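You operate a simulated robot arm through the tools that you are given. There is no shell and no other tool. Be economical: measure what you need, move in short steps, check, and stop when the job is done.

The job below is to be done with a simulated two-armed robot. You get a single attempt, and the scene is never put back.

Task
Bring the white crate to the fence, clamp it and pack the red and green bobbins.
Fine: stand the divider across its middle and lay one bobbin on each side of it.

Only the result counts: the job must be done as asked and must still hold three seconds after the hand-in. Knocking over, shifting, dropping, spilling or breaking anything else fails it.

Robot
Two 7-joint arms with two-finger parallel grippers on one trunk, on a base that drives. Base frame: it is fixed to the floor where the robot stands at the start and does not move with it; the origin is under the middle of the robot, x ahead of it, y to its left, z up; the surface under the hand at the start is at about z = 500. Units: mm, degrees, N and s.
The left shoulder is at the start at [50, 165, 955], the right one opposite. With the tool pointing down near the work surface each hand reaches from about 100 to 660 mm from the robot's upright axis, wherever it stands, measured 20 degrees to its own side. Places, roughly: banded white crate (40x30x20 cm) [500, 0, 600]; blue bobbin, green bobbin, red bobbin [500, 1500, 750]; grey divider [500, 2250, 750]; inside of the banded white crate [500, 0, 500]; spot on the packing table by the fence [500, 2700, 800]. Payload 3.91 kg a hand.
Tool frame (each hand has its own): the origin (TCP) lies between the finger pads and is the grasp point; the fingertips stand 30 mm ahead of it; z points along the fingers, y is the line along which they close. The gripper opens to 110 mm. The fingers are 20 mm wide and 10 mm thick; the gripper's body (48 by 112 mm) begins 55 mm behind the TCP.
Orientation is told as [roll, pitch, yaw] about the base's x, y, z axes, in that order, counted from this pose: with the fingers straight down and closing along the base's y, the tool's x points along the base's -x, its y along +y and its z along -z.

Tools
- The arms move only by the tool apply_moves. It takes "left_targets", "right_targets" or both (then of equal length, played together; a hand with none holds still); each is a list of rows, each an object of numbers (a shift or turn left out is 0, a gripper value left out holds the last): "dx", "dy", "dz": the shift along the tool's x, y, z in units of 25 mm (1.0 is 25 mm); "rx", "ry", "rz": the turn, a rotation vector about the tool's x, y, z in units of 5 degrees (1.0 is 5 degrees); "hand": the closure in counts, from 0 (fully open) to 255 (shut). In form: [{"dx": .., "dy": .., "dz": .., "rx": .., "ry": .., "rz": .., "hand": ..}, ...]. A call has 1 to 12 rows; each row shifts and turns the commanded pose from where the row before left it, along the tool's axes as they then stand. A call with a number of a shift or a turn outside -1 to 1 is refused whole. Each row takes 0.2 s and may step no farther than 50 mm and 8.6 degrees from the row before; otherwise, or with a gripper value out of range, the whole call is refused. Where a pose cannot be reached the arm comes as near as it can. A force on the tool above 90 N (or 10 N above the force at the start of the call, whichever is more), or a blocked arm, ends the call early, and 0.2 s more pass. Each finger travels about 45 mm/s and halts on what it meets, pressing with about 42 N; the grip force reading is that of the motor and also rises with nothing between the fingers. The clock runs only during rows and for 0.2 s after the last one: add rows that do not move to give the fingers time. It gives the time, the measured TCP pose, the force on the tool (base axes), the opening and the grip force at its end, in the units of the frame above (readings bear some noise), with the torque about the TCP (base axes, N m) and any sound that the robot's microphone picked up.
- Cameras (640 x 400 px; columns grow to the right, rows downward): "scene" is now at [114.3, -0.7, 1124.6]; the picture's right is [-0.03, -1.00, 0.00], its down [-0.58, 0.02, -0.81] and it looks along [0.81, -0.02, -0.58] (base axes); focal length 214 px, centre (320, 200). "left" rides on the left gripper at [72, -17, -103] in its tool frame; the picture's right is [0.23, 0.97, 0.00], its down [-0.76, 0.18, -0.62] and it looks along [-0.61, 0.14, 0.78] (tool axes); focal length 222 px, centre (320, 200). "right" rides on the right gripper at [72, 17, -103] in its tool frame; the picture's right is [-0.23, 0.97, 0.00], its down [-0.76, -0.18, -0.62] and it looks along [-0.61, -0.14, 0.78] (tool axes); focal length 222 px, centre (320, 200). There is no depth. A picture from a camera that has moved, and an enlarged one, comes with that camera's place and axes in the base frame and with its lens.
- grab_frame(camera): a new picture of that camera. No time passes.
- raise_lower(by): slides the trunk up (or, below 0, down) by that many mm; the arms and the scene camera ride with it, the base frame stays. It gives what a move gives, with no picture.
- base_move(legs): drives the robot by 1 to 6 legs, each [ahead, left, turn to the left] in mm, mm and degrees, along the robot's own axes; the way and the turn of a leg run together, so that a leg with both is an arc; at most 1500 mm and 180 degrees a leg. The arms and the cameras ride along, it lands a little off, and it stops where it bumps. It gives what a move gives.
- pan_tilt(pan, tilt): turns the head with the scene camera to pan (to the left, within 80 degrees either way) and tilt (down, from -29 to 69), counted from straight ahead of the robot. It gives what a move gives.
- zoom(camera, box): a new picture of the part [left, top, right, bottom] of that camera's present view, enlarged. No time passes.
- hand_in(): hands the job in; it is judged then, once.

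Go step by step. Nothing tells you exact positions but the pictures and the camera data: compare them with the known pose of the tool, close in by small moves and look again before you grip or let go. The budget is 120 turns and 88 pictures, counting those below and the enlarged ones. Unless the task says otherwise, let go and move clear before handing in.

The tools are called after "Call:" as a command line: name --argument value ..., lists and objects as JSON in quotes. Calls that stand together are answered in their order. apply_moves: Moves the arms, as the interface text tells. Its arguments: {"type":"object","properties":{"left_targets":{"type":"array","items":{"type":"object","properties":{"dx":{"type":"number"},"dy":{"type":"number"},"dz":{"type":"number"},"rx":{"type":"number"},"ry":{"type":"number"},"rz":{"type":"number"},"hand":{"type":"number"}}}},"right_targets":{"type":"array","items":{"type":"object","properties":{"dx":{"type":"number"},"dy":{"type":"number"},"dz":{"type":"number"},"rx":{"type":"number"},"ry":{"type":"number"},"rz":{"type":"number"},"hand":{"type":"number"}}}}},"required":[]} The other tools are called the same way: raise_lower (by) slides the trunk up or down; base_move (legs) drives the base; pan_tilt (pan, tilt) turns the head that bears the scene camera; grab_frame (camera) takes a picture; zoom (camera, box) takes an enlarged picture of a part of a camera's view; hand_in () hands the job in.

At the start:

```text
time_s: 0.0
left_tool_pos: [521.9, 133.2, 972.7]
left_tool_rot: [-0.1, 0.1, 0.0]
left_wrist_force: [0.2, 0.5, 0.5]
left_moment: [0.01, -0.02, -0.01]
left_grip_width: 110.0
left_grasp_force: 0.1
right_tool_pos: [483.5, -213.1, 1028.4]
right_tool_rot: [0.0, 0.0, 0.0]
right_wrist_force: [0.0, 0.0, 0.5]
right_moment: [0.01, 0.0, -0.01]
right_grip_width: 110.4
right_grasp_force: 0.0
trunk travel left (down, up): [-175.0, 328.0]
robot x, y, heading: [-0.9, -1.4, 0.1]
head pan, tilt: [-1.7, 35.4]
```

scene: 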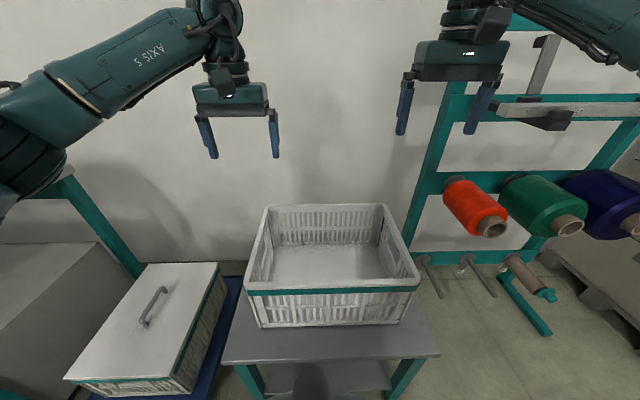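
right: 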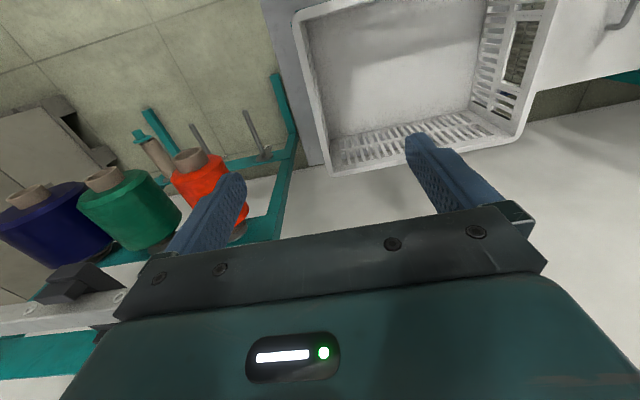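
left: 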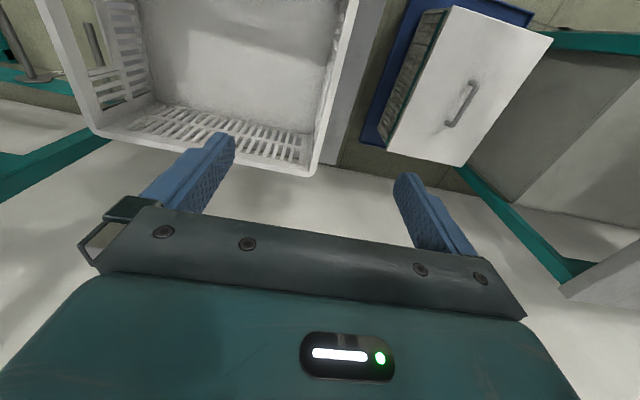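

The white crate stands in front of me on a low table, and a bobbin rack shows on the right, which doesn't match the listed places. I'll look to both sides before moving.

Call:
pan_tilt --pan 75 --tilt 15

Call:
grab_frame --camera "scene"

Call:
pan_tilt --pan -70 --tilt 20

Call:
grab_frame --camera "scene"

```text
time_s: 1.5
left_tool_pos: [520.5, 135.0, 973.9]
left_tool_rot: [0.0, 0.0, -0.1]
left_wrist_force: [-1.0, -0.3, 1.1]
left_moment: [-0.01, 0.01, -0.02]
left_grip_width: 110.2
left_grasp_force: 0.0
right_tool_pos: [485.0, -212.2, 1028.2]
right_tool_rot: [0.1, 0.0, 0.0]
right_wrist_force: [-0.1, -1.1, -0.1]
right_moment: [-0.02, 0.02, 0.0]
right_grip_width: 109.9
right_grasp_force: 0.0
trunk travel left (down, up): [-175.0, 328.0]
robot x, y, heading: [-0.9, -1.6, -0.1]
head pan, tilt: [75.0, 15.0]
```

```text
84 pictures are left
camera scene: at [50.7, 92.1, 1157.2], right [0.97, -0.26, 0.0], down [-0.07, -0.25, -0.97], along [0.25, 0.93, -0.26], focal length 214 px, centre (320, 200)
```

scene: 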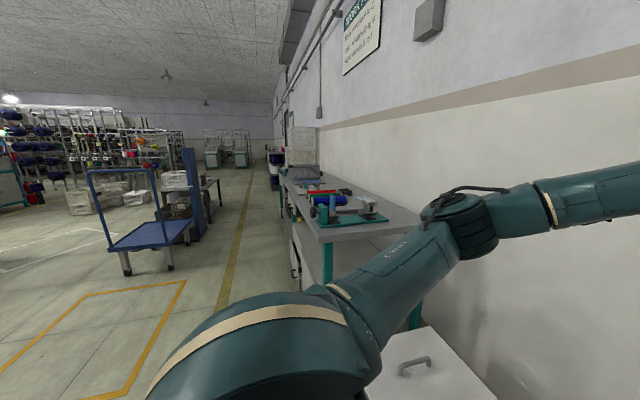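

```text
time_s: 3.8
left_tool_pos: [521.2, 133.6, 972.2]
left_tool_rot: [0.0, 0.1, 0.0]
left_wrist_force: [-0.1, 0.3, -0.6]
left_moment: [-0.01, 0.01, -0.04]
left_grip_width: 110.2
left_grasp_force: 0.0
right_tool_pos: [483.8, -212.1, 1029.5]
right_tool_rot: [0.1, 0.1, 0.0]
right_wrist_force: [0.4, 0.4, 0.4]
right_moment: [-0.02, -0.02, 0.02]
right_grip_width: 109.7
right_grasp_force: 0.1
trunk travel left (down, up): [-175.0, 328.0]
robot x, y, heading: [1.5, 0.1, -0.1]
head pan, tilt: [-70.0, 20.0]
```

```text
83 pictures are left
camera scene: at [58.4, -85.6, 1149.1], right [-0.94, -0.34, 0.0], down [-0.12, 0.32, -0.94], along [0.32, -0.88, -0.34], focal length 214 px, centre (320, 200)
```

scene: 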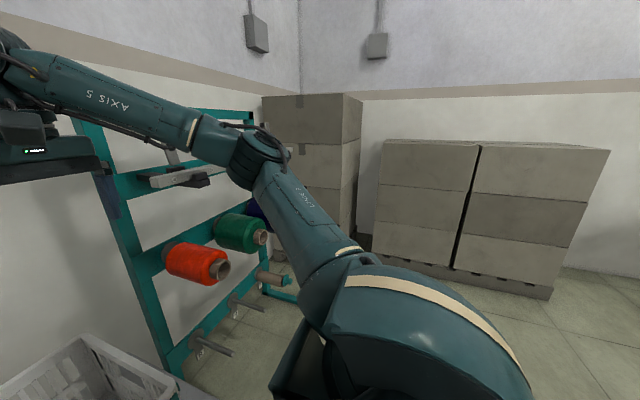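

The listed places are on a long packing table to my left, and the rack bobbins on the right look like extras. I'll drive left empty-handed to see the table before I carry anything.

Call:
pan_tilt --pan 45 --tilt 25

Call:
base_move --legs '[[0, 1300, 0]]'

Call:
grab_frame --camera "scene"

```text
time_s: 5.7
left_tool_pos: [521.8, 133.8, 972.3]
left_tool_rot: [0.0, 0.0, 0.0]
left_wrist_force: [-0.8, -0.2, -1.0]
left_moment: [0.03, -0.02, 0.03]
left_grip_width: 110.0
left_grasp_force: 0.0
right_tool_pos: [483.9, -211.6, 1029.1]
right_tool_rot: [0.0, 0.0, 0.0]
right_wrist_force: [0.5, -0.7, -0.3]
right_moment: [0.0, 0.02, 0.03]
right_grip_width: 109.9
right_grasp_force: 0.0
trunk travel left (down, up): [-175.0, 328.0]
robot x, y, heading: [-0.4, 1.7, 0.1]
head pan, tilt: [45.0, 25.0]
```

```text
time_s: 9.6
left_tool_pos: [519.6, 390.6, 973.9]
left_tool_rot: [0.0, 0.0, 0.0]
left_wrist_force: [0.3, 0.1, 0.1]
left_moment: [0.02, -0.01, 0.0]
left_grip_width: 109.8
left_grasp_force: 0.1
right_tool_pos: [483.9, 44.8, 1029.4]
right_tool_rot: [0.0, -0.1, 0.0]
right_wrist_force: [-0.1, -0.3, 0.1]
right_moment: [0.04, -0.01, 0.0]
right_grip_width: 110.0
right_grasp_force: 0.0
trunk travel left (down, up): [-175.0, 328.0]
robot x, y, heading: [0.2, 258.0, -0.0]
head pan, tilt: [45.0, 25.0]
stopped in leg 1: the robot was blocked; the commanded pose is now the measured one
```

```text
82 pictures are left
camera scene: at [91.6, 323.3, 1141.0], right [0.71, -0.71, 0.0], down [-0.3, -0.3, -0.91], along [0.64, 0.64, -0.42], focal length 214 px, centre (320, 200)
```

scene: 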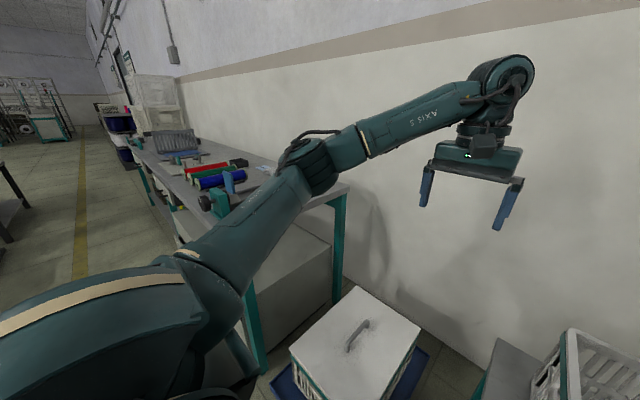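

The base was blocked at y=258, and the lidded box doesn't appear to have moved. I'll back off from the front obstacles, then drive left.

Call:
base_move --legs '[[0, -40, 0], [-250, 0, 0], [0, 1280, 0]]'

Call:
pan_tilt --pan 20 --tilt 30

Call:
grab_frame --camera "scene"

```text
time_s: 23.1
left_tool_pos: [264.7, 1624.6, 972.6]
left_tool_rot: [0.0, -0.1, 0.2]
left_wrist_force: [0.3, 0.7, 0.0]
left_moment: [-0.03, 0.0, 0.01]
left_grip_width: 109.9
left_grasp_force: 0.1
right_tool_pos: [228.6, 1278.4, 1029.3]
right_tool_rot: [0.1, 0.0, 0.1]
right_wrist_force: [-0.7, 0.4, -0.5]
right_moment: [-0.01, 0.0, 0.02]
right_grip_width: 109.8
right_grasp_force: 0.2
trunk travel left (down, up): [-175.0, 328.0]
robot x, y, heading: [-254.4, 1490.7, 0.4]
head pan, tilt: [45.0, 25.0]
```

```text
time_s: 23.9
left_tool_pos: [264.8, 1624.3, 973.0]
left_tool_rot: [-0.1, 0.0, 0.2]
left_wrist_force: [0.4, 0.2, -0.5]
left_moment: [0.02, 0.01, 0.06]
left_grip_width: 110.4
left_grasp_force: 0.1
right_tool_pos: [230.0, 1278.0, 1029.0]
right_tool_rot: [0.0, 0.0, 0.2]
right_wrist_force: [0.1, -0.6, 0.0]
right_moment: [0.0, 0.01, 0.01]
right_grip_width: 109.8
right_grasp_force: 0.0
trunk travel left (down, up): [-175.0, 328.0]
robot x, y, heading: [-255.3, 1484.1, 0.2]
head pan, tilt: [20.0, 30.0]
```

```text
81 pictures are left
camera scene: at [-144.2, 1522.2, 1133.1], right [0.35, -0.94, 0.0], down [-0.47, -0.17, -0.87], along [0.81, 0.3, -0.5], focal length 214 px, centre (320, 200)
```

scene: 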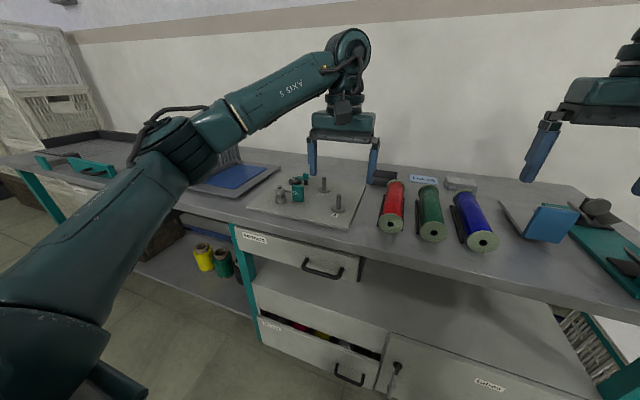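

The red, green and blue bobbins lie on the table in front of me. I'll enlarge them, then move further left to see the divider and the fence.

Call:
zoom --camera "scene" --box '[360, 140, 600, 290]'

Call:
base_move --legs '[[0, 900, 0]]'

Call:
grab_frame --camera "scene"

```text
2.67 times, centred on (480, 215) of scene
camera zoom: at [-144.2, 1522.2, 1133.1], right [0.35, -0.94, 0.0], down [-0.47, -0.17, -0.87], along [0.81, 0.3, -0.5], focal length 572 px, centre (-107, 160)
```

zoom: 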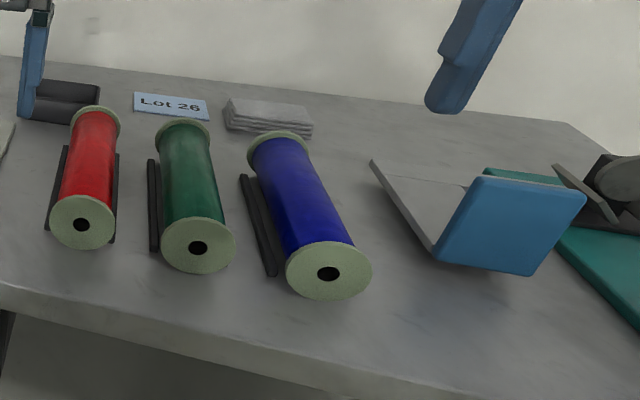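

```text
time_s: 32.4
left_tool_pos: [261.8, 2548.4, 973.0]
left_tool_rot: [0.0, -0.1, 0.1]
left_wrist_force: [0.2, -0.5, 0.4]
left_moment: [-0.02, 0.0, 0.0]
left_grip_width: 110.0
left_grasp_force: 0.1
right_tool_pos: [225.4, 2200.2, 1028.6]
right_tool_rot: [0.0, 0.1, 0.2]
right_wrist_force: [0.3, -0.1, -0.1]
right_moment: [-0.04, 0.0, -0.01]
right_grip_width: 110.0
right_grasp_force: 0.1
trunk travel left (down, up): [-175.0, 328.0]
robot x, y, heading: [-259.4, 2413.8, 0.1]
head pan, tilt: [20.0, 30.0]
```

```text
79 pictures are left
camera scene: at [-148.0, 2445.0, 1133.1], right [0.35, -0.94, 0.0], down [-0.47, -0.17, -0.87], along [0.81, 0.3, -0.5], focal length 214 px, centre (320, 200)
```

scene: 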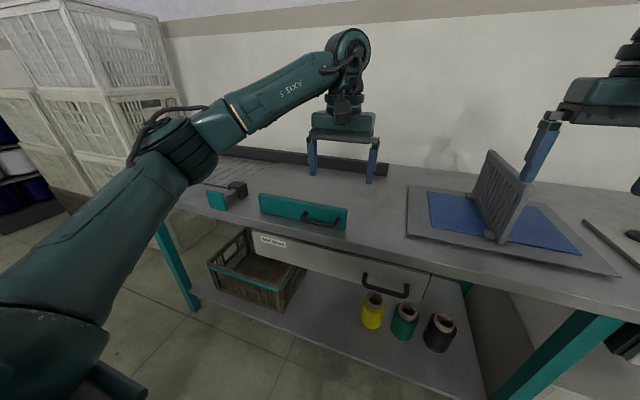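

Call:
zoom --camera "scene" --box '[160, 120, 400, 270]'

Call:
zoom --camera "scene" --box '[390, 130, 640, 290]'

Call:
grab_frame --camera "left"

```text
2.67 times, centred on (280, 195) of scene
camera zoom: at [-148.0, 2445.0, 1133.1], right [0.35, -0.94, 0.0], down [-0.47, -0.17, -0.87], along [0.81, 0.3, -0.5], focal length 572 px, centre (427, 213)
```

zoom: 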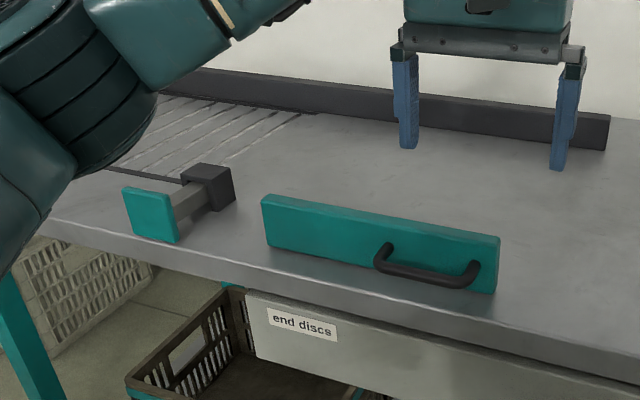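

```text
2.50 times, centred on (515, 210) of scene
camera zoom: at [-148.0, 2445.0, 1133.1], right [0.35, -0.94, 0.0], down [-0.47, -0.17, -0.87], along [0.81, 0.3, -0.5], focal length 536 px, centre (-168, 175)
```

zoom: 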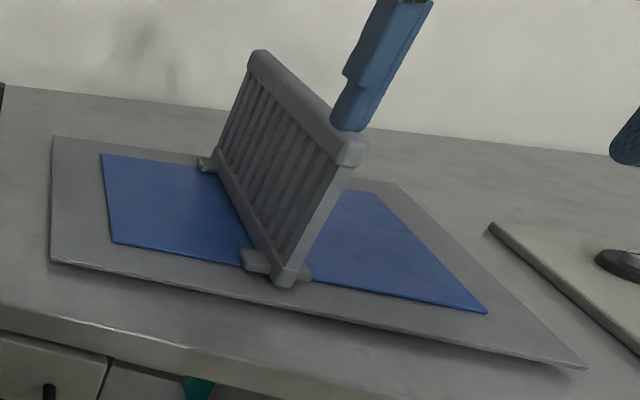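

```text
76 pictures are left
camera left: at [189.1, 2530.8, 1076.7], right [-0.23, 0.97, 0.0], down [0.76, 0.18, 0.62], along [0.61, 0.14, -0.78], focal length 222 px, centre (320, 200)
```

left: 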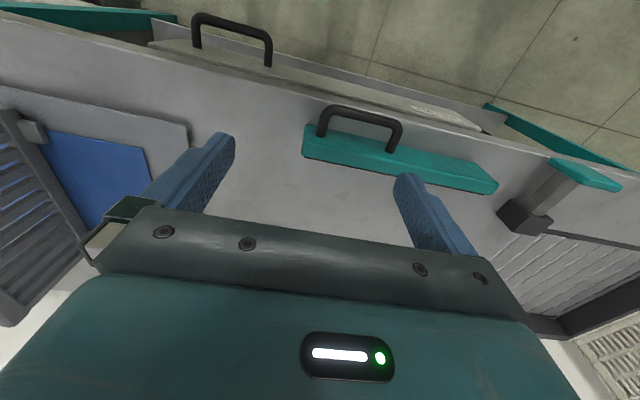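

The divider stands on a plate at y≈2250. Near y≈2725 there is a dark bar at the back, a teal bar with a handle in front, and a teal push plate on a block to the left. I'll drive closer to work out how the clamp functions.

Call:
base_move --legs '[[0, 290, 0], [200, 0, 0]]'

Call:
pan_tilt --pan 0 --tilt 45

Call:
grab_frame --camera "scene"

Call:
grab_frame --camera "left"

```text
time_s: 36.7
left_tool_pos: [455.0, 2838.3, 974.0]
left_tool_rot: [0.0, 0.0, 0.1]
left_wrist_force: [-0.8, -0.1, 0.3]
left_moment: [0.01, 0.01, -0.01]
left_grip_width: 110.1
left_grasp_force: 0.1
right_tool_pos: [420.7, 2492.3, 1029.1]
right_tool_rot: [0.0, 0.0, 0.2]
right_wrist_force: [0.3, 0.0, 0.2]
right_moment: [-0.03, 0.05, 0.01]
right_grip_width: 110.0
right_grasp_force: 0.0
trunk travel left (down, up): [-175.0, 328.0]
robot x, y, heading: [-68.1, 2700.8, 0.4]
head pan, tilt: [20.0, 30.0]
```

```text
time_s: 37.5
left_tool_pos: [455.8, 2838.3, 973.6]
left_tool_rot: [0.0, 0.0, 0.1]
left_wrist_force: [0.4, -0.2, -0.2]
left_moment: [-0.02, 0.01, 0.0]
left_grip_width: 110.0
left_grasp_force: 0.0
right_tool_pos: [418.8, 2492.0, 1028.4]
right_tool_rot: [0.0, 0.0, 0.2]
right_wrist_force: [0.7, 0.2, 0.1]
right_moment: [0.01, 0.03, 0.03]
right_grip_width: 110.0
right_grasp_force: 0.0
trunk travel left (down, up): [-175.0, 328.0]
robot x, y, heading: [-60.6, 2703.4, 0.2]
head pan, tilt: [0.0, 45.0]
```

```text
75 pictures are left
camera scene: at [42.8, 2704.9, 1110.5], right [0.0, -1.0, 0.0], down [-0.71, 0.0, -0.71], along [0.71, 0.0, -0.71], focal length 214 px, centre (320, 200)
```

scene: 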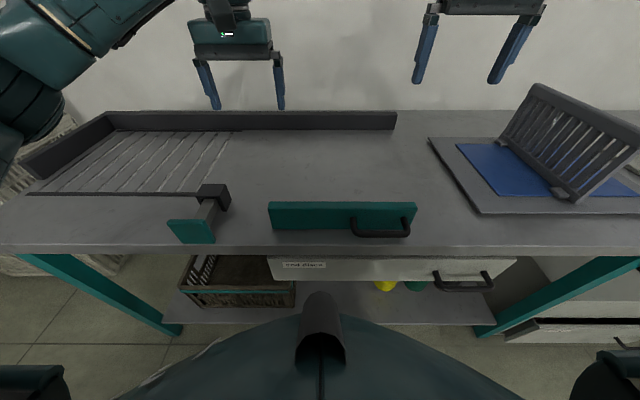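

```text
74 pictures are left
camera left: at [383.4, 2821.4, 1076.8], right [-0.23, 0.97, 0.0], down [0.76, 0.18, 0.62], along [0.61, 0.14, -0.78], focal length 222 px, centre (320, 200)
```

left: 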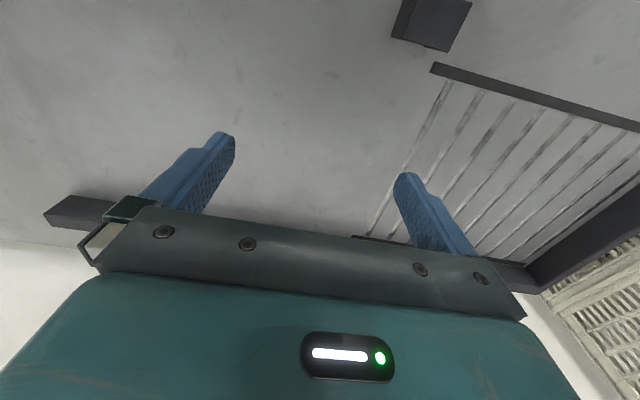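

Triangulating from two views puts the table top at z≈788, the fence face at x≈680 and the handled teal bar at x≈290, y 2536–2798. I'll look closely at the clamp parts.

Call:
zoom --camera "scene" --box '[140, 160, 300, 260]'

Call:
zoom --camera "scene" --box '[260, 160, 420, 260]'

Call:
apply_moves --left_targets '[{"dx": 1, "dy": 0.8}, {"dx": 1, "dy": 0.8}, {"dx": 1, "dy": 0.8}, {"dx": 1, "dy": 0.8}, {"dx": 1, "dy": 0.8}, {"dx": 1}, {"dx": 1}]'

Call:
grab_frame --camera "left"

```text
4.00 times, centred on (220, 210) of scene
camera zoom: at [42.8, 2704.9, 1110.5], right [0.0, -1.0, 0.0], down [-0.71, 0.0, -0.71], along [0.71, 0.0, -0.71], focal length 858 px, centre (720, 160)
```

zoom: 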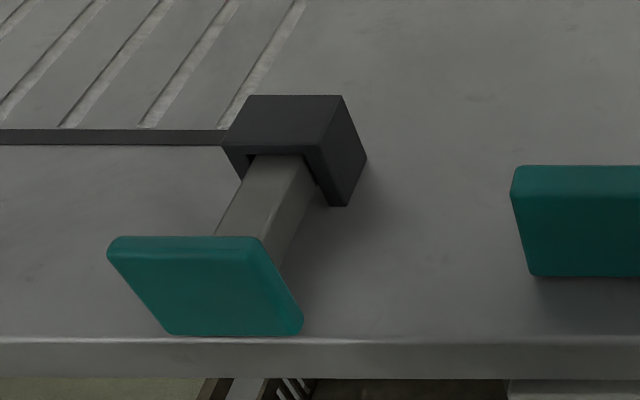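

```text
4.00 times, centred on (340, 210) of scene
camera zoom: at [42.8, 2704.9, 1110.5], right [0.0, -1.0, 0.0], down [-0.71, 0.0, -0.71], along [0.71, 0.0, -0.71], focal length 858 px, centre (240, 160)
```

zoom: 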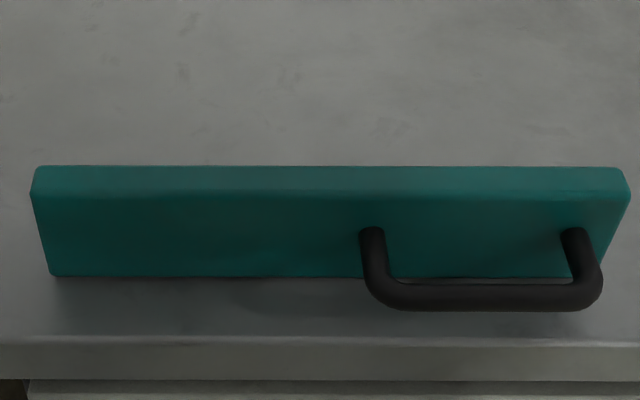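

```text
time_s: 39.1
left_tool_pos: [278.9, 2937.8, 975.2]
left_tool_rot: [0.0, 0.1, 0.2]
left_wrist_force: [-0.1, -0.3, -0.4]
left_moment: [0.0, -0.03, 0.03]
left_grip_width: 110.1
left_grasp_force: 0.0
right_tool_pos: [418.7, 2492.5, 1028.6]
right_tool_rot: [-0.1, 0.0, 0.2]
right_wrist_force: [0.6, -0.3, 0.6]
right_moment: [0.02, 0.0, -0.01]
right_grip_width: 110.0
right_grasp_force: 0.1
trunk travel left (down, up): [-175.0, 328.0]
robot x, y, heading: [-62.9, 2698.8, 0.4]
head pan, tilt: [0.0, 45.0]
```

```text
71 pictures are left
camera left: at [206.8, 2921.4, 1078.7], right [-0.23, 0.97, 0.0], down [0.76, 0.18, 0.62], along [0.61, 0.14, -0.78], focal length 222 px, centre (320, 200)
```

left: 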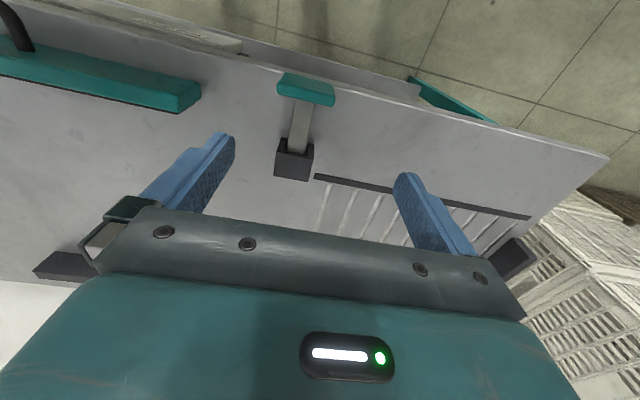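

The clamp seems to be the handled bar, which slides toward the fence, plus a plunger through the dark block. The crate spot is between bar and fence, about x 380–680 and y 2467–2867. Before fetching the crate I'll check whether the base can stand at x≈0 here.

Call:
base_move --legs '[[62, -30, 0]]'

Call:
grab_frame --camera "scene"

```text
time_s: 40.1
left_tool_pos: [342.3, 2908.7, 975.1]
left_tool_rot: [0.0, 0.0, 0.2]
left_wrist_force: [-0.5, -0.2, 0.3]
left_moment: [-0.01, -0.01, -0.01]
left_grip_width: 110.1
left_grasp_force: 0.0
right_tool_pos: [483.9, 2462.5, 1029.0]
right_tool_rot: [0.0, 0.0, 0.2]
right_wrist_force: [1.0, -0.3, -0.6]
right_moment: [0.01, 0.01, -0.05]
right_grip_width: 110.0
right_grasp_force: 0.0
trunk travel left (down, up): [-175.0, 328.0]
robot x, y, heading: [-3.9, 2671.9, 0.3]
head pan, tilt: [0.0, 45.0]
```

```text
70 pictures are left
camera scene: at [106.1, 2675.0, 1110.4], right [0.0, -1.0, 0.0], down [-0.71, 0.0, -0.71], along [0.71, 0.0, -0.71], focal length 214 px, centre (320, 200)
```

scene: 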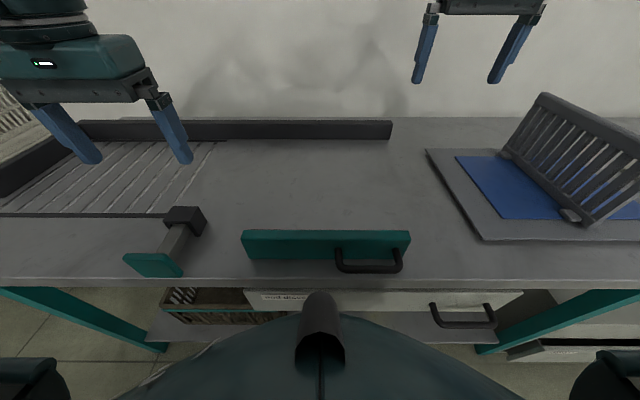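

The base can stand at x≈0 and y≈2670, which puts the spot within reach of both hands. Now I'll go back for the crate.

Call:
base_move --legs '[[-250, 0, 0], [0, -1340, 0], [0, -1325, 0]]'

Call:
grab_frame --camera "scene"

```text
time_s: 65.2
left_tool_pos: [61.0, 208.6, 973.7]
left_tool_rot: [-0.1, 0.0, -1.0]
left_wrist_force: [0.8, -0.7, 0.2]
left_moment: [0.03, 0.0, -0.03]
left_grip_width: 110.0
left_grasp_force: 0.0
right_tool_pos: [193.1, -238.5, 1029.1]
right_tool_rot: [0.0, 0.0, -0.8]
right_wrist_force: [0.4, -0.6, 0.1]
right_moment: [0.03, 0.0, -0.03]
right_grip_width: 109.8
right_grasp_force: 0.1
trunk travel left (down, up): [-175.0, 328.0]
robot x, y, heading: [-287.2, -18.0, -0.9]
head pan, tilt: [0.0, 45.0]
```

```text
69 pictures are left
camera scene: at [-179.5, -19.2, 1110.4], right [-0.01, -1.0, 0.0], down [-0.71, 0.01, -0.71], along [0.71, -0.01, -0.71], focal length 214 px, centre (320, 200)
```

scene: 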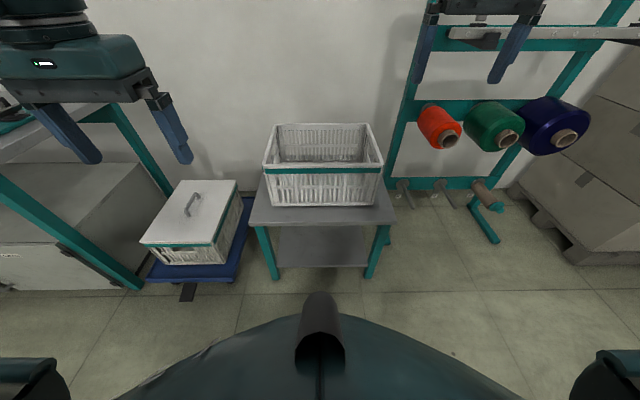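

The crate sits at about x 385–685 and y −248 to 156, top near z 700. I'll line up with its middle and lower the hands toward the two short walls.

Call:
base_move --legs '[[280, -25, 0.9]]'

Call:
grab_frame --camera "scene"

Call:
grab_frame --camera "right"

```text
time_s: 67.1
left_tool_pos: [332.3, 190.8, 974.2]
left_tool_rot: [0.0, 0.1, 0.4]
left_wrist_force: [0.5, -0.2, 0.0]
left_moment: [0.0, 0.0, 0.0]
left_grip_width: 110.3
left_grasp_force: 0.1
right_tool_pos: [473.8, -254.9, 1028.7]
right_tool_rot: [0.1, 0.0, 0.5]
right_wrist_force: [1.0, -0.4, -0.4]
right_moment: [0.02, -0.02, 0.02]
right_grip_width: 110.1
right_grasp_force: 0.0
trunk travel left (down, up): [-175.0, 328.0]
robot x, y, heading: [-10.2, -46.7, 0.6]
head pan, tilt: [0.0, 45.0]
```

```text
68 pictures are left
camera scene: at [96.0, -42.7, 1110.4], right [0.01, -1.0, 0.0], down [-0.71, -0.01, -0.71], along [0.71, 0.01, -0.71], focal length 214 px, centre (320, 200)
```

scene: 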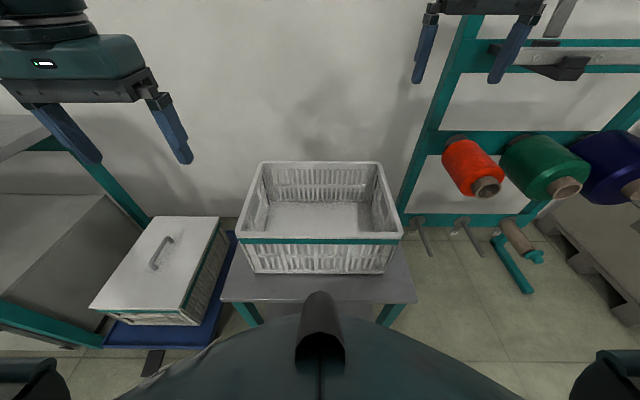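

```text
67 pictures are left
camera right: at [401.3, -238.1, 1133.5], right [0.22, 0.98, 0.0], down [0.76, -0.17, 0.62], along [0.61, -0.14, -0.78], focal length 222 px, centre (320, 200)
```

right: 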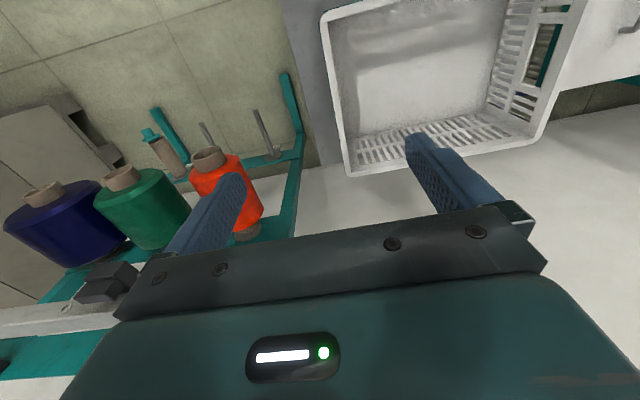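

The crate rim is centred at about (540, −38), with its side walls near y=161 and −240. I'll move both hands above those walls.

Call:
apply_moves --left_targets '[{"dx": -0.69, "dy": -0.12, "dz": 0.713}, {"dx": -0.69, "dy": -0.12, "dz": 0.713}, {"dx": -0.69, "dy": -0.12, "dz": 0.713}, {"dx": -0.69, "dy": -0.12, "dz": 0.713}, {"dx": -0.69, "dy": -0.12, "dz": 0.713}, {"dx": -0.69, "dy": -0.12, "dz": 0.713}, {"dx": -0.69, "dy": -0.12, "dz": 0.713}, {"dx": -0.69, "dy": -0.12, "dz": 0.713}, {"dx": -0.69, "dy": -0.12, "dz": 0.713}, {"dx": -0.69, "dy": -0.12, "dz": 0.713}, {"dx": -0.69, "dy": -0.12, "dz": 0.713}, {"dx": -0.69, "dy": -0.12, "dz": 0.713}]' --right_targets '[{"dx": -0.22, "dy": 0.08, "dz": 0.897}, {"dx": -0.22, "dy": 0.08, "dz": 0.897}, {"dx": -0.22, "dy": 0.08, "dz": 0.897}, {"dx": -0.22, "dy": 0.08, "dz": 0.897}, {"dx": -0.22, "dy": 0.08, "dz": 0.897}, {"dx": -0.22, "dy": 0.08, "dz": 0.897}, {"dx": -0.22, "dy": 0.08, "dz": 0.897}, {"dx": -0.22, "dy": 0.08, "dz": 0.897}, {"dx": -0.22, "dy": 0.08, "dz": 0.897}, {"dx": -0.22, "dy": 0.08, "dz": 0.897}, {"dx": -0.22, "dy": 0.08, "dz": 0.897}, {"dx": -0.22, "dy": 0.08, "dz": 0.897}]'

Call:
grab_frame --camera "left"

Call:
grab_frame --camera "right"

Call:
grab_frame --camera "scene"

```text
time_s: 69.7
left_tool_pos: [537.3, 156.5, 760.3]
left_tool_rot: [0.1, 0.0, 0.4]
left_wrist_force: [0.5, -0.1, -0.9]
left_moment: [-0.03, 0.01, 0.0]
left_grip_width: 110.4
left_grasp_force: 0.0
right_tool_pos: [540.7, -229.4, 759.6]
right_tool_rot: [-0.1, -0.1, 0.5]
right_wrist_force: [-0.5, -1.3, 0.0]
right_moment: [-0.02, 0.0, 0.01]
right_grip_width: 110.0
right_grasp_force: 0.0
trunk travel left (down, up): [-175.0, 328.0]
robot x, y, heading: [-9.2, -46.8, 0.4]
head pan, tilt: [0.0, 45.0]
```

```text
66 pictures are left
camera left: at [464.5, 138.9, 864.3], right [-0.23, 0.97, 0.0], down [0.76, 0.18, 0.62], along [0.61, 0.15, -0.78], focal length 222 px, centre (320, 200)
```

left: 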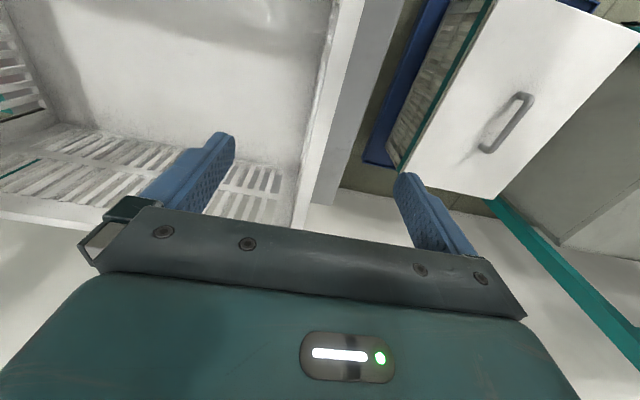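

```text
65 pictures are left
camera right: at [468.0, -213.5, 864.1], right [0.22, 0.98, 0.0], down [0.76, -0.17, 0.62], along [0.61, -0.14, -0.78], focal length 222 px, centre (320, 200)
```

right: 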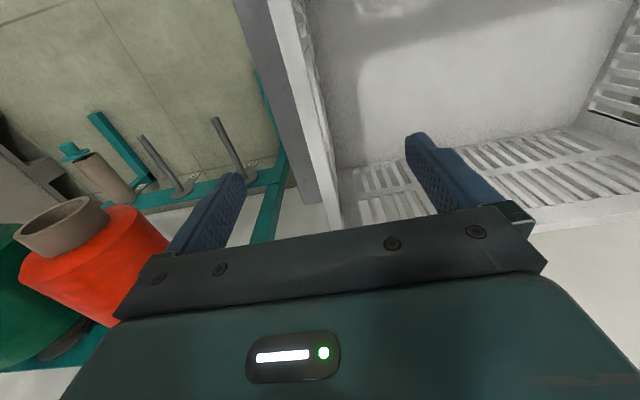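

```text
64 pictures are left
camera scene: at [95.9, -42.7, 1110.4], right [0.01, -1.0, 0.0], down [-0.71, -0.01, -0.71], along [0.71, 0.01, -0.71], focal length 214 px, centre (320, 200)
```

scene: 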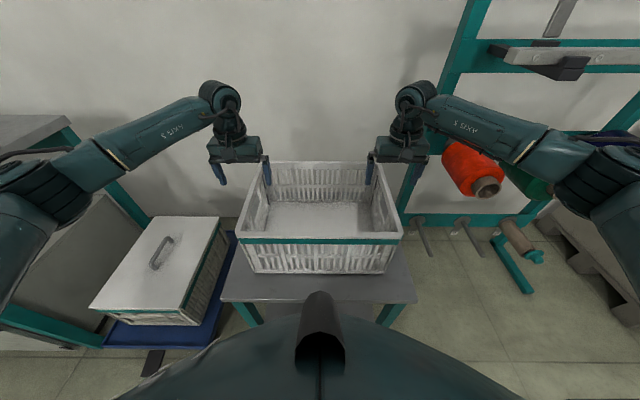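

Both hands straddle the short walls. I'll lower them and close.

Call:
apply_moves --left_targets '[{"dz": 0.88}, {"dz": 0.88}, {"dz": 0.88}, {"dz": 0.88}, {"hand": 255}, {}, {}, {}, {}, {}, {}, {}]' --right_targets '[{"dz": 0.88}, {"dz": 0.88}, {"dz": 0.88}, {"dz": 0.88}, {"hand": 255}, {}, {}, {}, {}, {}, {}, {}]'

Call:
grab_frame --camera "scene"

Call:
grab_frame --camera "right"

```text
time_s: 72.3
left_tool_pos: [540.3, 156.2, 675.5]
left_tool_rot: [0.1, 0.1, 0.4]
left_wrist_force: [-3.3, 10.5, 1.7]
left_moment: [-0.81, -0.41, -0.85]
left_grip_width: 11.6
left_grasp_force: 41.7
right_tool_pos: [539.6, -230.6, 673.2]
right_tool_rot: [-0.1, 0.0, 0.1]
right_wrist_force: [3.3, -15.1, -0.3]
right_moment: [1.03, 0.51, -0.45]
right_grip_width: 11.8
right_grasp_force: 41.8
trunk travel left (down, up): [-175.0, 328.0]
robot x, y, heading: [-8.5, -46.8, 0.2]
head pan, tilt: [0.0, 45.0]
```

```text
63 pictures are left
camera scene: at [95.8, -42.9, 1110.5], right [0.01, -1.0, 0.0], down [-0.71, -0.01, -0.71], along [0.71, 0.01, -0.71], focal length 214 px, centre (320, 200)
```

scene: 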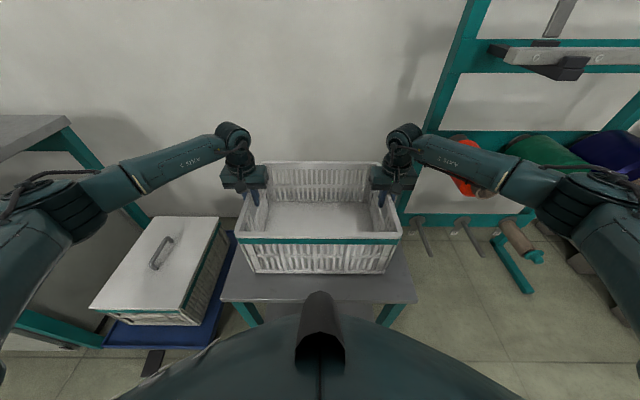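

```text
62 pictures are left
camera right: at [468.0, -215.1, 776.9], right [0.22, 0.97, 0.0], down [0.76, -0.17, 0.62], along [0.61, -0.14, -0.78], focal length 222 px, centre (320, 200)
```

right: 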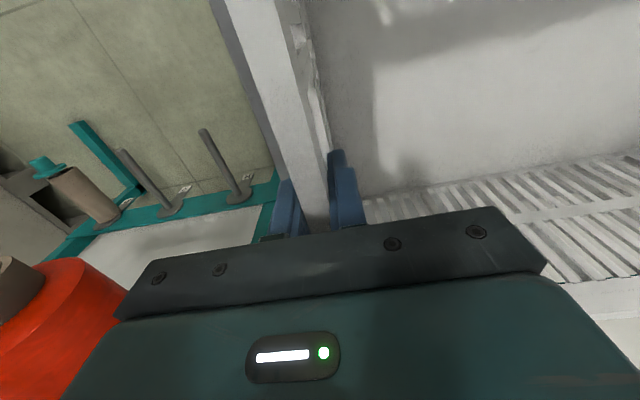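

Both walls are gripped, each about 11.7 mm thick. I'll lift a little with the trunk to check the weight and the hold.

Call:
raise_lower --by 60

Call:
grab_frame --camera "scene"

```text
time_s: 73.3
left_tool_pos: [540.5, 157.2, 734.3]
left_tool_rot: [0.1, 0.1, 0.5]
left_wrist_force: [-2.8, 19.9, -3.8]
left_moment: [-1.0, -0.16, -0.75]
left_grip_width: 12.0
left_grasp_force: 42.0
right_tool_pos: [540.7, -231.8, 732.3]
right_tool_rot: [-0.1, 0.0, 0.3]
right_wrist_force: [3.1, -19.4, -5.3]
right_moment: [0.77, 0.2, -0.61]
right_grip_width: 11.6
right_grasp_force: 41.8
trunk travel left (down, up): [-235.0, 268.0]
robot x, y, heading: [-9.8, -44.1, 0.3]
head pan, tilt: [0.0, 45.0]
```

```text
61 pictures are left
camera scene: at [96.8, -42.6, 1170.3], right [0.01, -1.0, 0.0], down [-0.71, -0.01, -0.71], along [0.71, 0.01, -0.71], focal length 214 px, centre (320, 200)
```

scene: 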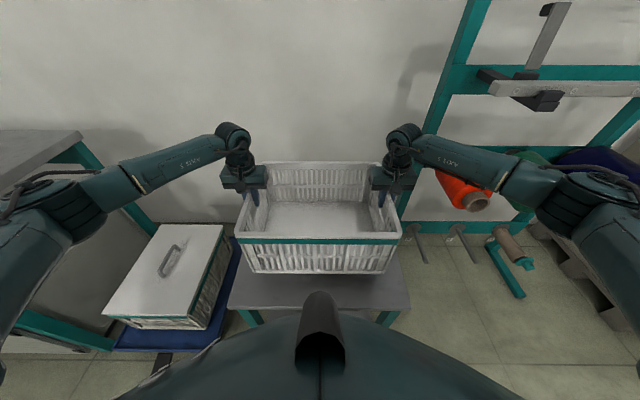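

The crate is light and holds level. I'll raise it fully, then back well away from the tables and drive left.

Call:
raise_lower --by 262

Call:
apply_moves --left_targets '[{"dz": -0.6}, {"dz": -0.6}, {"dz": -0.6}, {"dz": -0.6}]' --right_targets '[{"dz": -0.6}, {"dz": -0.6}, {"dz": -0.6}, {"dz": -0.6}]'

Call:
base_move --legs '[[-430, 0, 0], [0, 1350, 0]]'

Call:
grab_frame --camera "scene"

```text
time_s: 76.0
left_tool_pos: [539.5, 156.1, 995.5]
left_tool_rot: [0.0, 0.1, 0.5]
left_wrist_force: [-2.8, 23.0, -4.3]
left_moment: [-0.55, 0.09, -0.85]
left_grip_width: 11.9
left_grasp_force: 41.8
right_tool_pos: [541.0, -231.5, 993.9]
right_tool_rot: [-0.1, -0.1, 0.2]
right_wrist_force: [3.8, -22.1, -4.7]
right_moment: [0.65, -0.08, -0.42]
right_grip_width: 11.7
right_grasp_force: 42.0
trunk travel left (down, up): [-497.0, 6.0]
robot x, y, heading: [-11.6, -49.6, 0.6]
head pan, tilt: [0.0, 45.0]
```

```text
time_s: 77.0
left_tool_pos: [542.0, 154.7, 1058.0]
left_tool_rot: [-0.1, -0.1, 0.4]
left_wrist_force: [-5.1, 21.4, -2.0]
left_moment: [-0.8, 0.09, -0.93]
left_grip_width: 12.0
left_grasp_force: 41.6
right_tool_pos: [540.9, -232.8, 1054.9]
right_tool_rot: [-0.2, -0.1, 0.2]
right_wrist_force: [4.8, -21.4, -7.1]
right_moment: [0.01, -0.11, -0.93]
right_grip_width: 12.0
right_grasp_force: 41.8
trunk travel left (down, up): [-497.0, 6.0]
robot x, y, heading: [-14.5, -48.5, 0.4]
head pan, tilt: [0.0, 45.0]
```

```text
time_s: 91.1
left_tool_pos: [140.0, 1448.5, 1056.9]
left_tool_rot: [0.1, -0.1, -2.3]
left_wrist_force: [-2.9, 20.3, -0.2]
left_moment: [-1.34, 0.08, -0.82]
left_grip_width: 12.2
left_grasp_force: 41.8
right_tool_pos: [120.4, 1060.5, 1056.3]
right_tool_rot: [0.0, -0.1, -2.4]
right_wrist_force: [3.5, -19.8, -8.9]
right_moment: [-0.49, 0.02, -0.84]
right_grip_width: 12.1
right_grasp_force: 41.7
trunk travel left (down, up): [-497.0, 6.0]
robot x, y, heading: [-423.1, 1273.6, -2.4]
head pan, tilt: [0.0, 45.0]
```

```text
60 pictures are left
camera scene: at [-314.1, 1271.6, 1432.3], right [-0.04, -1.0, 0.0], down [-0.71, 0.03, -0.71], along [0.71, -0.03, -0.71], focal length 214 px, centre (320, 200)
```

scene: 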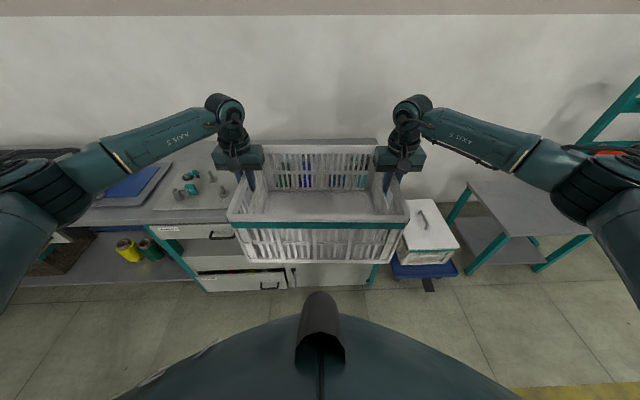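

The carry is going well. I'll correct the heading and continue to the fence.

Call:
base_move --legs '[[0, 0, 2.4], [0, 1393, 0]]'

Call:
grab_frame --camera "scene"

```text
time_s: 103.8
left_tool_pos: [127.2, 2862.9, 1056.5]
left_tool_rot: [-0.1, 0.0, 0.3]
left_wrist_force: [-4.5, 2.2, 0.4]
left_moment: [-1.11, 0.0, -0.83]
left_grip_width: 11.7
left_grasp_force: 41.7
right_tool_pos: [125.1, 2476.1, 1055.0]
right_tool_rot: [-0.1, -0.1, 0.2]
right_wrist_force: [4.5, -1.2, -8.3]
right_moment: [-0.34, -0.03, -0.81]
right_grip_width: 11.9
right_grasp_force: 42.1
trunk travel left (down, up): [-497.0, 6.0]
robot x, y, heading: [-428.8, 2662.9, 0.4]
head pan, tilt: [0.0, 45.0]
```

```text
59 pictures are left
camera scene: at [-318.9, 2666.5, 1432.3], right [0.01, -1.0, 0.0], down [-0.71, 0.0, -0.71], along [0.71, 0.0, -0.71], focal length 214 px, centre (320, 200)
```

scene: 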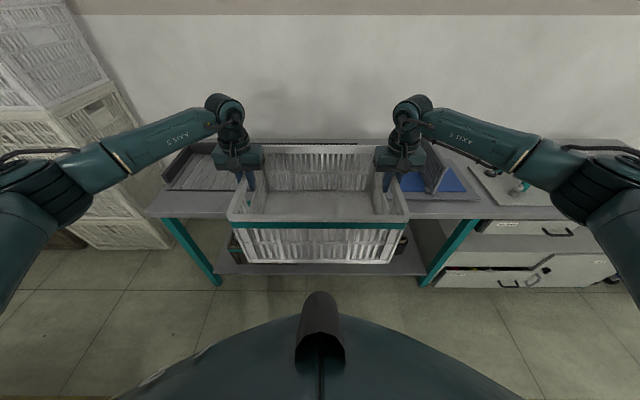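

The crate is centred at y≈2670 and is above bar height. I'll drive toward the table, stopping slightly short of the fence.

Call:
base_move --legs '[[375, 0, -0.3]]'

Call:
grab_frame --camera "scene"

Call:
grab_frame --camera "left"

Call:
grab_frame --camera "right"

```text
time_s: 106.2
left_tool_pos: [506.1, 2858.8, 1056.2]
left_tool_rot: [0.0, 0.0, -0.3]
left_wrist_force: [-3.9, 0.6, -1.9]
left_moment: [-1.02, 0.15, -0.82]
left_grip_width: 11.9
left_grasp_force: 41.9
right_tool_pos: [502.0, 2471.7, 1055.6]
right_tool_rot: [-0.1, 0.0, -0.4]
right_wrist_force: [4.6, -0.7, -8.3]
right_moment: [-0.24, -0.15, -0.84]
right_grip_width: 12.0
right_grasp_force: 41.8
trunk travel left (down, up): [-497.0, 6.0]
robot x, y, heading: [-46.1, 2664.1, -0.3]
head pan, tilt: [0.0, 45.0]
```

```text
58 pictures are left
camera scene: at [59.6, 2665.7, 1432.3], right [0.0, -1.0, 0.0], down [-0.71, 0.0, -0.71], along [0.71, 0.0, -0.71], focal length 214 px, centre (320, 200)
```

scene: 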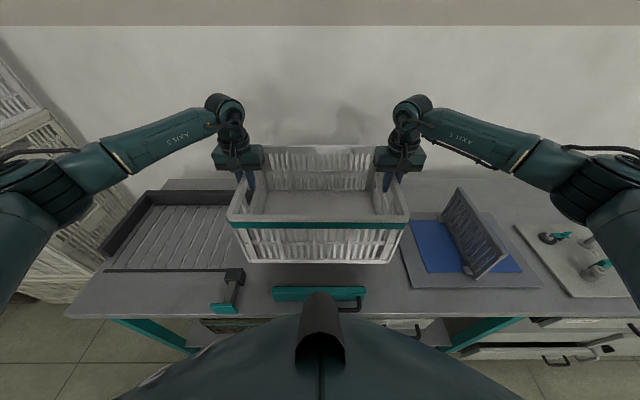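

```text
57 pictures are left
camera left: at [434.6, 2843.1, 1160.1], right [-0.22, 0.97, 0.0], down [0.76, 0.17, 0.62], along [0.61, 0.14, -0.78], focal length 222 px, centre (320, 200)
```

left: 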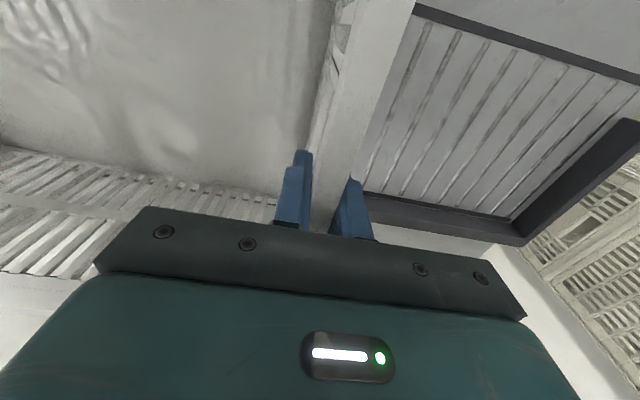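

```text
56 pictures are left
camera right: at [429.0, 2488.6, 1159.3], right [0.23, 0.97, 0.0], down [0.76, -0.18, 0.62], along [0.61, -0.15, -0.78], focal length 222 px, centre (320, 200)
```

right: 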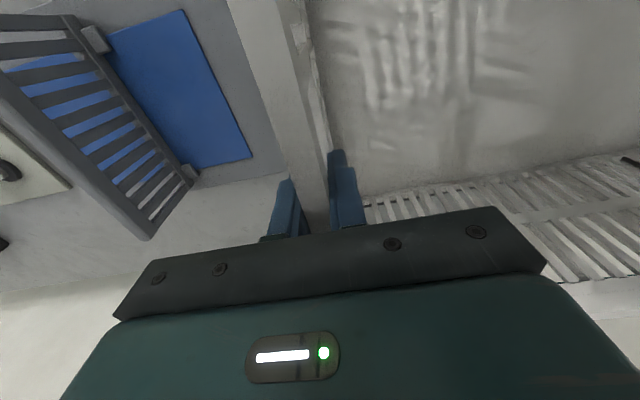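

Everything agrees with the table at z≈788, the fence at x≈678 and the bar at x≈290. The crate bottom is about 95 mm above the table, so I'll move forward 20 mm and lower it.

Call:
apply_moves --left_targets '[{"dx": -0.4}, {"dx": -0.4}, {"dz": 0.8}, {"dz": 0.8}, {"dz": 0.8}, {}]' --right_targets '[{"dx": -0.45}, {"dx": -0.45}, {"dz": 0.8}, {"dz": 0.8}, {"dz": 0.8}, {}]'

Call:
apply_moves --left_targets '[{"dz": 0.4}, {"dz": 0.4}, {}]' --right_targets '[{"dz": 0.4}, {"dz": 0.4}, {}]'

Call:
grab_frame --camera "scene"

```text
time_s: 107.6
left_tool_pos: [526.2, 2857.8, 995.7]
left_tool_rot: [0.1, 0.2, -0.1]
left_wrist_force: [-1.0, 10.6, -4.8]
left_moment: [-1.55, -0.11, -0.69]
left_grip_width: 12.1
left_grasp_force: 41.8
right_tool_pos: [522.5, 2470.8, 994.6]
right_tool_rot: [-0.3, -0.1, -0.5]
right_wrist_force: [1.1, -10.1, -4.4]
right_moment: [1.66, 0.1, 0.0]
right_grip_width: 11.6
right_grasp_force: 42.1
trunk travel left (down, up): [-497.0, 6.0]
robot x, y, heading: [-53.4, 2666.2, -0.2]
head pan, tilt: [0.0, 45.0]
```

```text
time_s: 108.4
left_tool_pos: [527.3, 2858.3, 975.0]
left_tool_rot: [0.1, 0.0, -0.3]
left_wrist_force: [-2.6, 13.2, -7.3]
left_moment: [-0.78, -0.41, -0.57]
left_grip_width: 11.9
left_grasp_force: 42.1
right_tool_pos: [522.0, 2470.3, 971.4]
right_tool_rot: [-0.2, -0.1, -0.6]
right_wrist_force: [1.9, -11.5, -2.4]
right_moment: [1.72, 0.46, -0.14]
right_grip_width: 12.0
right_grasp_force: 41.6
trunk travel left (down, up): [-497.0, 6.0]
robot x, y, heading: [-50.6, 2666.4, -0.2]
head pan, tilt: [0.0, 45.0]
```

```text
55 pictures are left
camera scene: at [59.0, 2665.7, 1432.3], right [0.0, -1.0, 0.0], down [-0.71, 0.0, -0.71], along [0.71, 0.0, -0.71], focal length 214 px, centre (320, 200)
```

scene: 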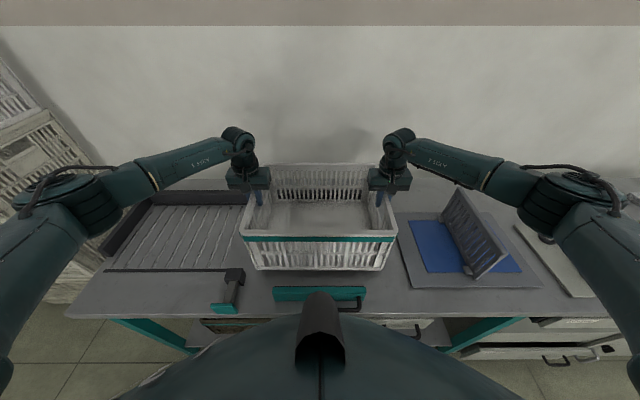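

About 12 mm remain. I'll lower in small steps and watch the force.

Call:
apply_moves --left_targets '[{"dz": 0.15}, {"dz": 0.15}, {"dz": 0.12}, {}]' --right_targets '[{"dz": 0.12}, {"dz": 0.12}, {"dz": 0.12}, {}]'

```text
time_s: 109.4
left_tool_pos: [527.1, 2859.1, 965.6]
left_tool_rot: [0.0, 0.1, -0.1]
left_wrist_force: [-1.1, 13.5, 0.6]
left_moment: [-1.78, 1.0, -0.46]
left_grip_width: 11.8
left_grasp_force: 42.3
right_tool_pos: [523.3, 2470.5, 965.4]
right_tool_rot: [-0.3, 0.0, -0.4]
right_wrist_force: [1.1, -14.5, -9.3]
right_moment: [0.17, -1.0, -0.09]
right_grip_width: 11.8
right_grasp_force: 41.5
trunk travel left (down, up): [-497.0, 6.0]
robot x, y, heading: [-49.6, 2665.4, -0.2]
head pan, tilt: [0.0, 45.0]
```

Call:
apply_moves --left_targets '[{"dz": 0.12}, {}, {}]' --right_targets '[{"dz": 0.12}, {}, {}]'

Call:
apply_moves --left_targets '[{"dz": 0.12}, {}, {}]' --right_targets '[{"dz": 0.12}, {}, {}]'

Call:
zoom --camera "scene" --box '[200, 150, 440, 300]'

```text
time_s: 110.2
left_tool_pos: [526.1, 2858.7, 963.7]
left_tool_rot: [-0.1, 0.1, -0.2]
left_wrist_force: [-0.2, 14.2, 0.7]
left_moment: [-1.73, 0.96, -0.37]
left_grip_width: 11.8
left_grasp_force: 41.6
right_tool_pos: [524.1, 2470.8, 962.0]
right_tool_rot: [-0.2, -0.1, -0.3]
right_wrist_force: [1.5, -14.6, -9.7]
right_moment: [-0.16, -0.92, 0.11]
right_grip_width: 11.9
right_grasp_force: 41.9
trunk travel left (down, up): [-497.0, 6.0]
robot x, y, heading: [-45.6, 2666.6, -0.2]
head pan, tilt: [0.0, 45.0]
```

```text
time_s: 111.0
left_tool_pos: [526.7, 2858.3, 960.5]
left_tool_rot: [0.0, 0.1, -0.3]
left_wrist_force: [-3.6, 13.8, 0.3]
left_moment: [-1.71, 0.16, -0.65]
left_grip_width: 12.1
left_grasp_force: 42.0
right_tool_pos: [523.6, 2469.9, 958.7]
right_tool_rot: [-0.2, 0.0, -0.4]
right_wrist_force: [3.1, -12.8, -9.7]
right_moment: [-0.3, -0.12, -0.49]
right_grip_width: 11.7
right_grasp_force: 41.6
trunk travel left (down, up): [-497.0, 6.0]
robot x, y, heading: [-50.8, 2667.0, -0.1]
head pan, tilt: [0.0, 45.0]
```

```text
2.67 times, centred on (320, 225) of scene
camera zoom: at [59.1, 2665.7, 1432.3], right [0.0, -1.0, 0.0], down [-0.71, 0.0, -0.71], along [0.71, 0.0, -0.71], focal length 572 px, centre (320, 133)
```

zoom: 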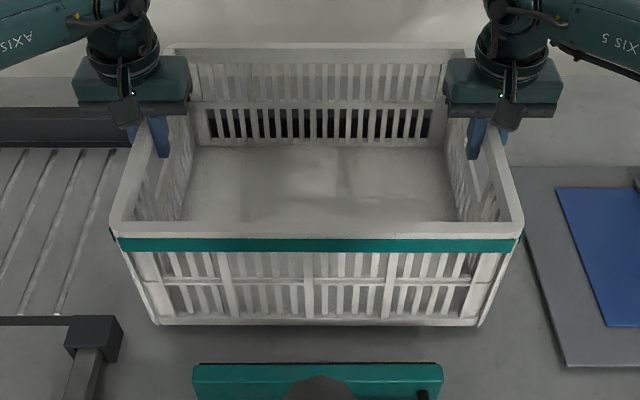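

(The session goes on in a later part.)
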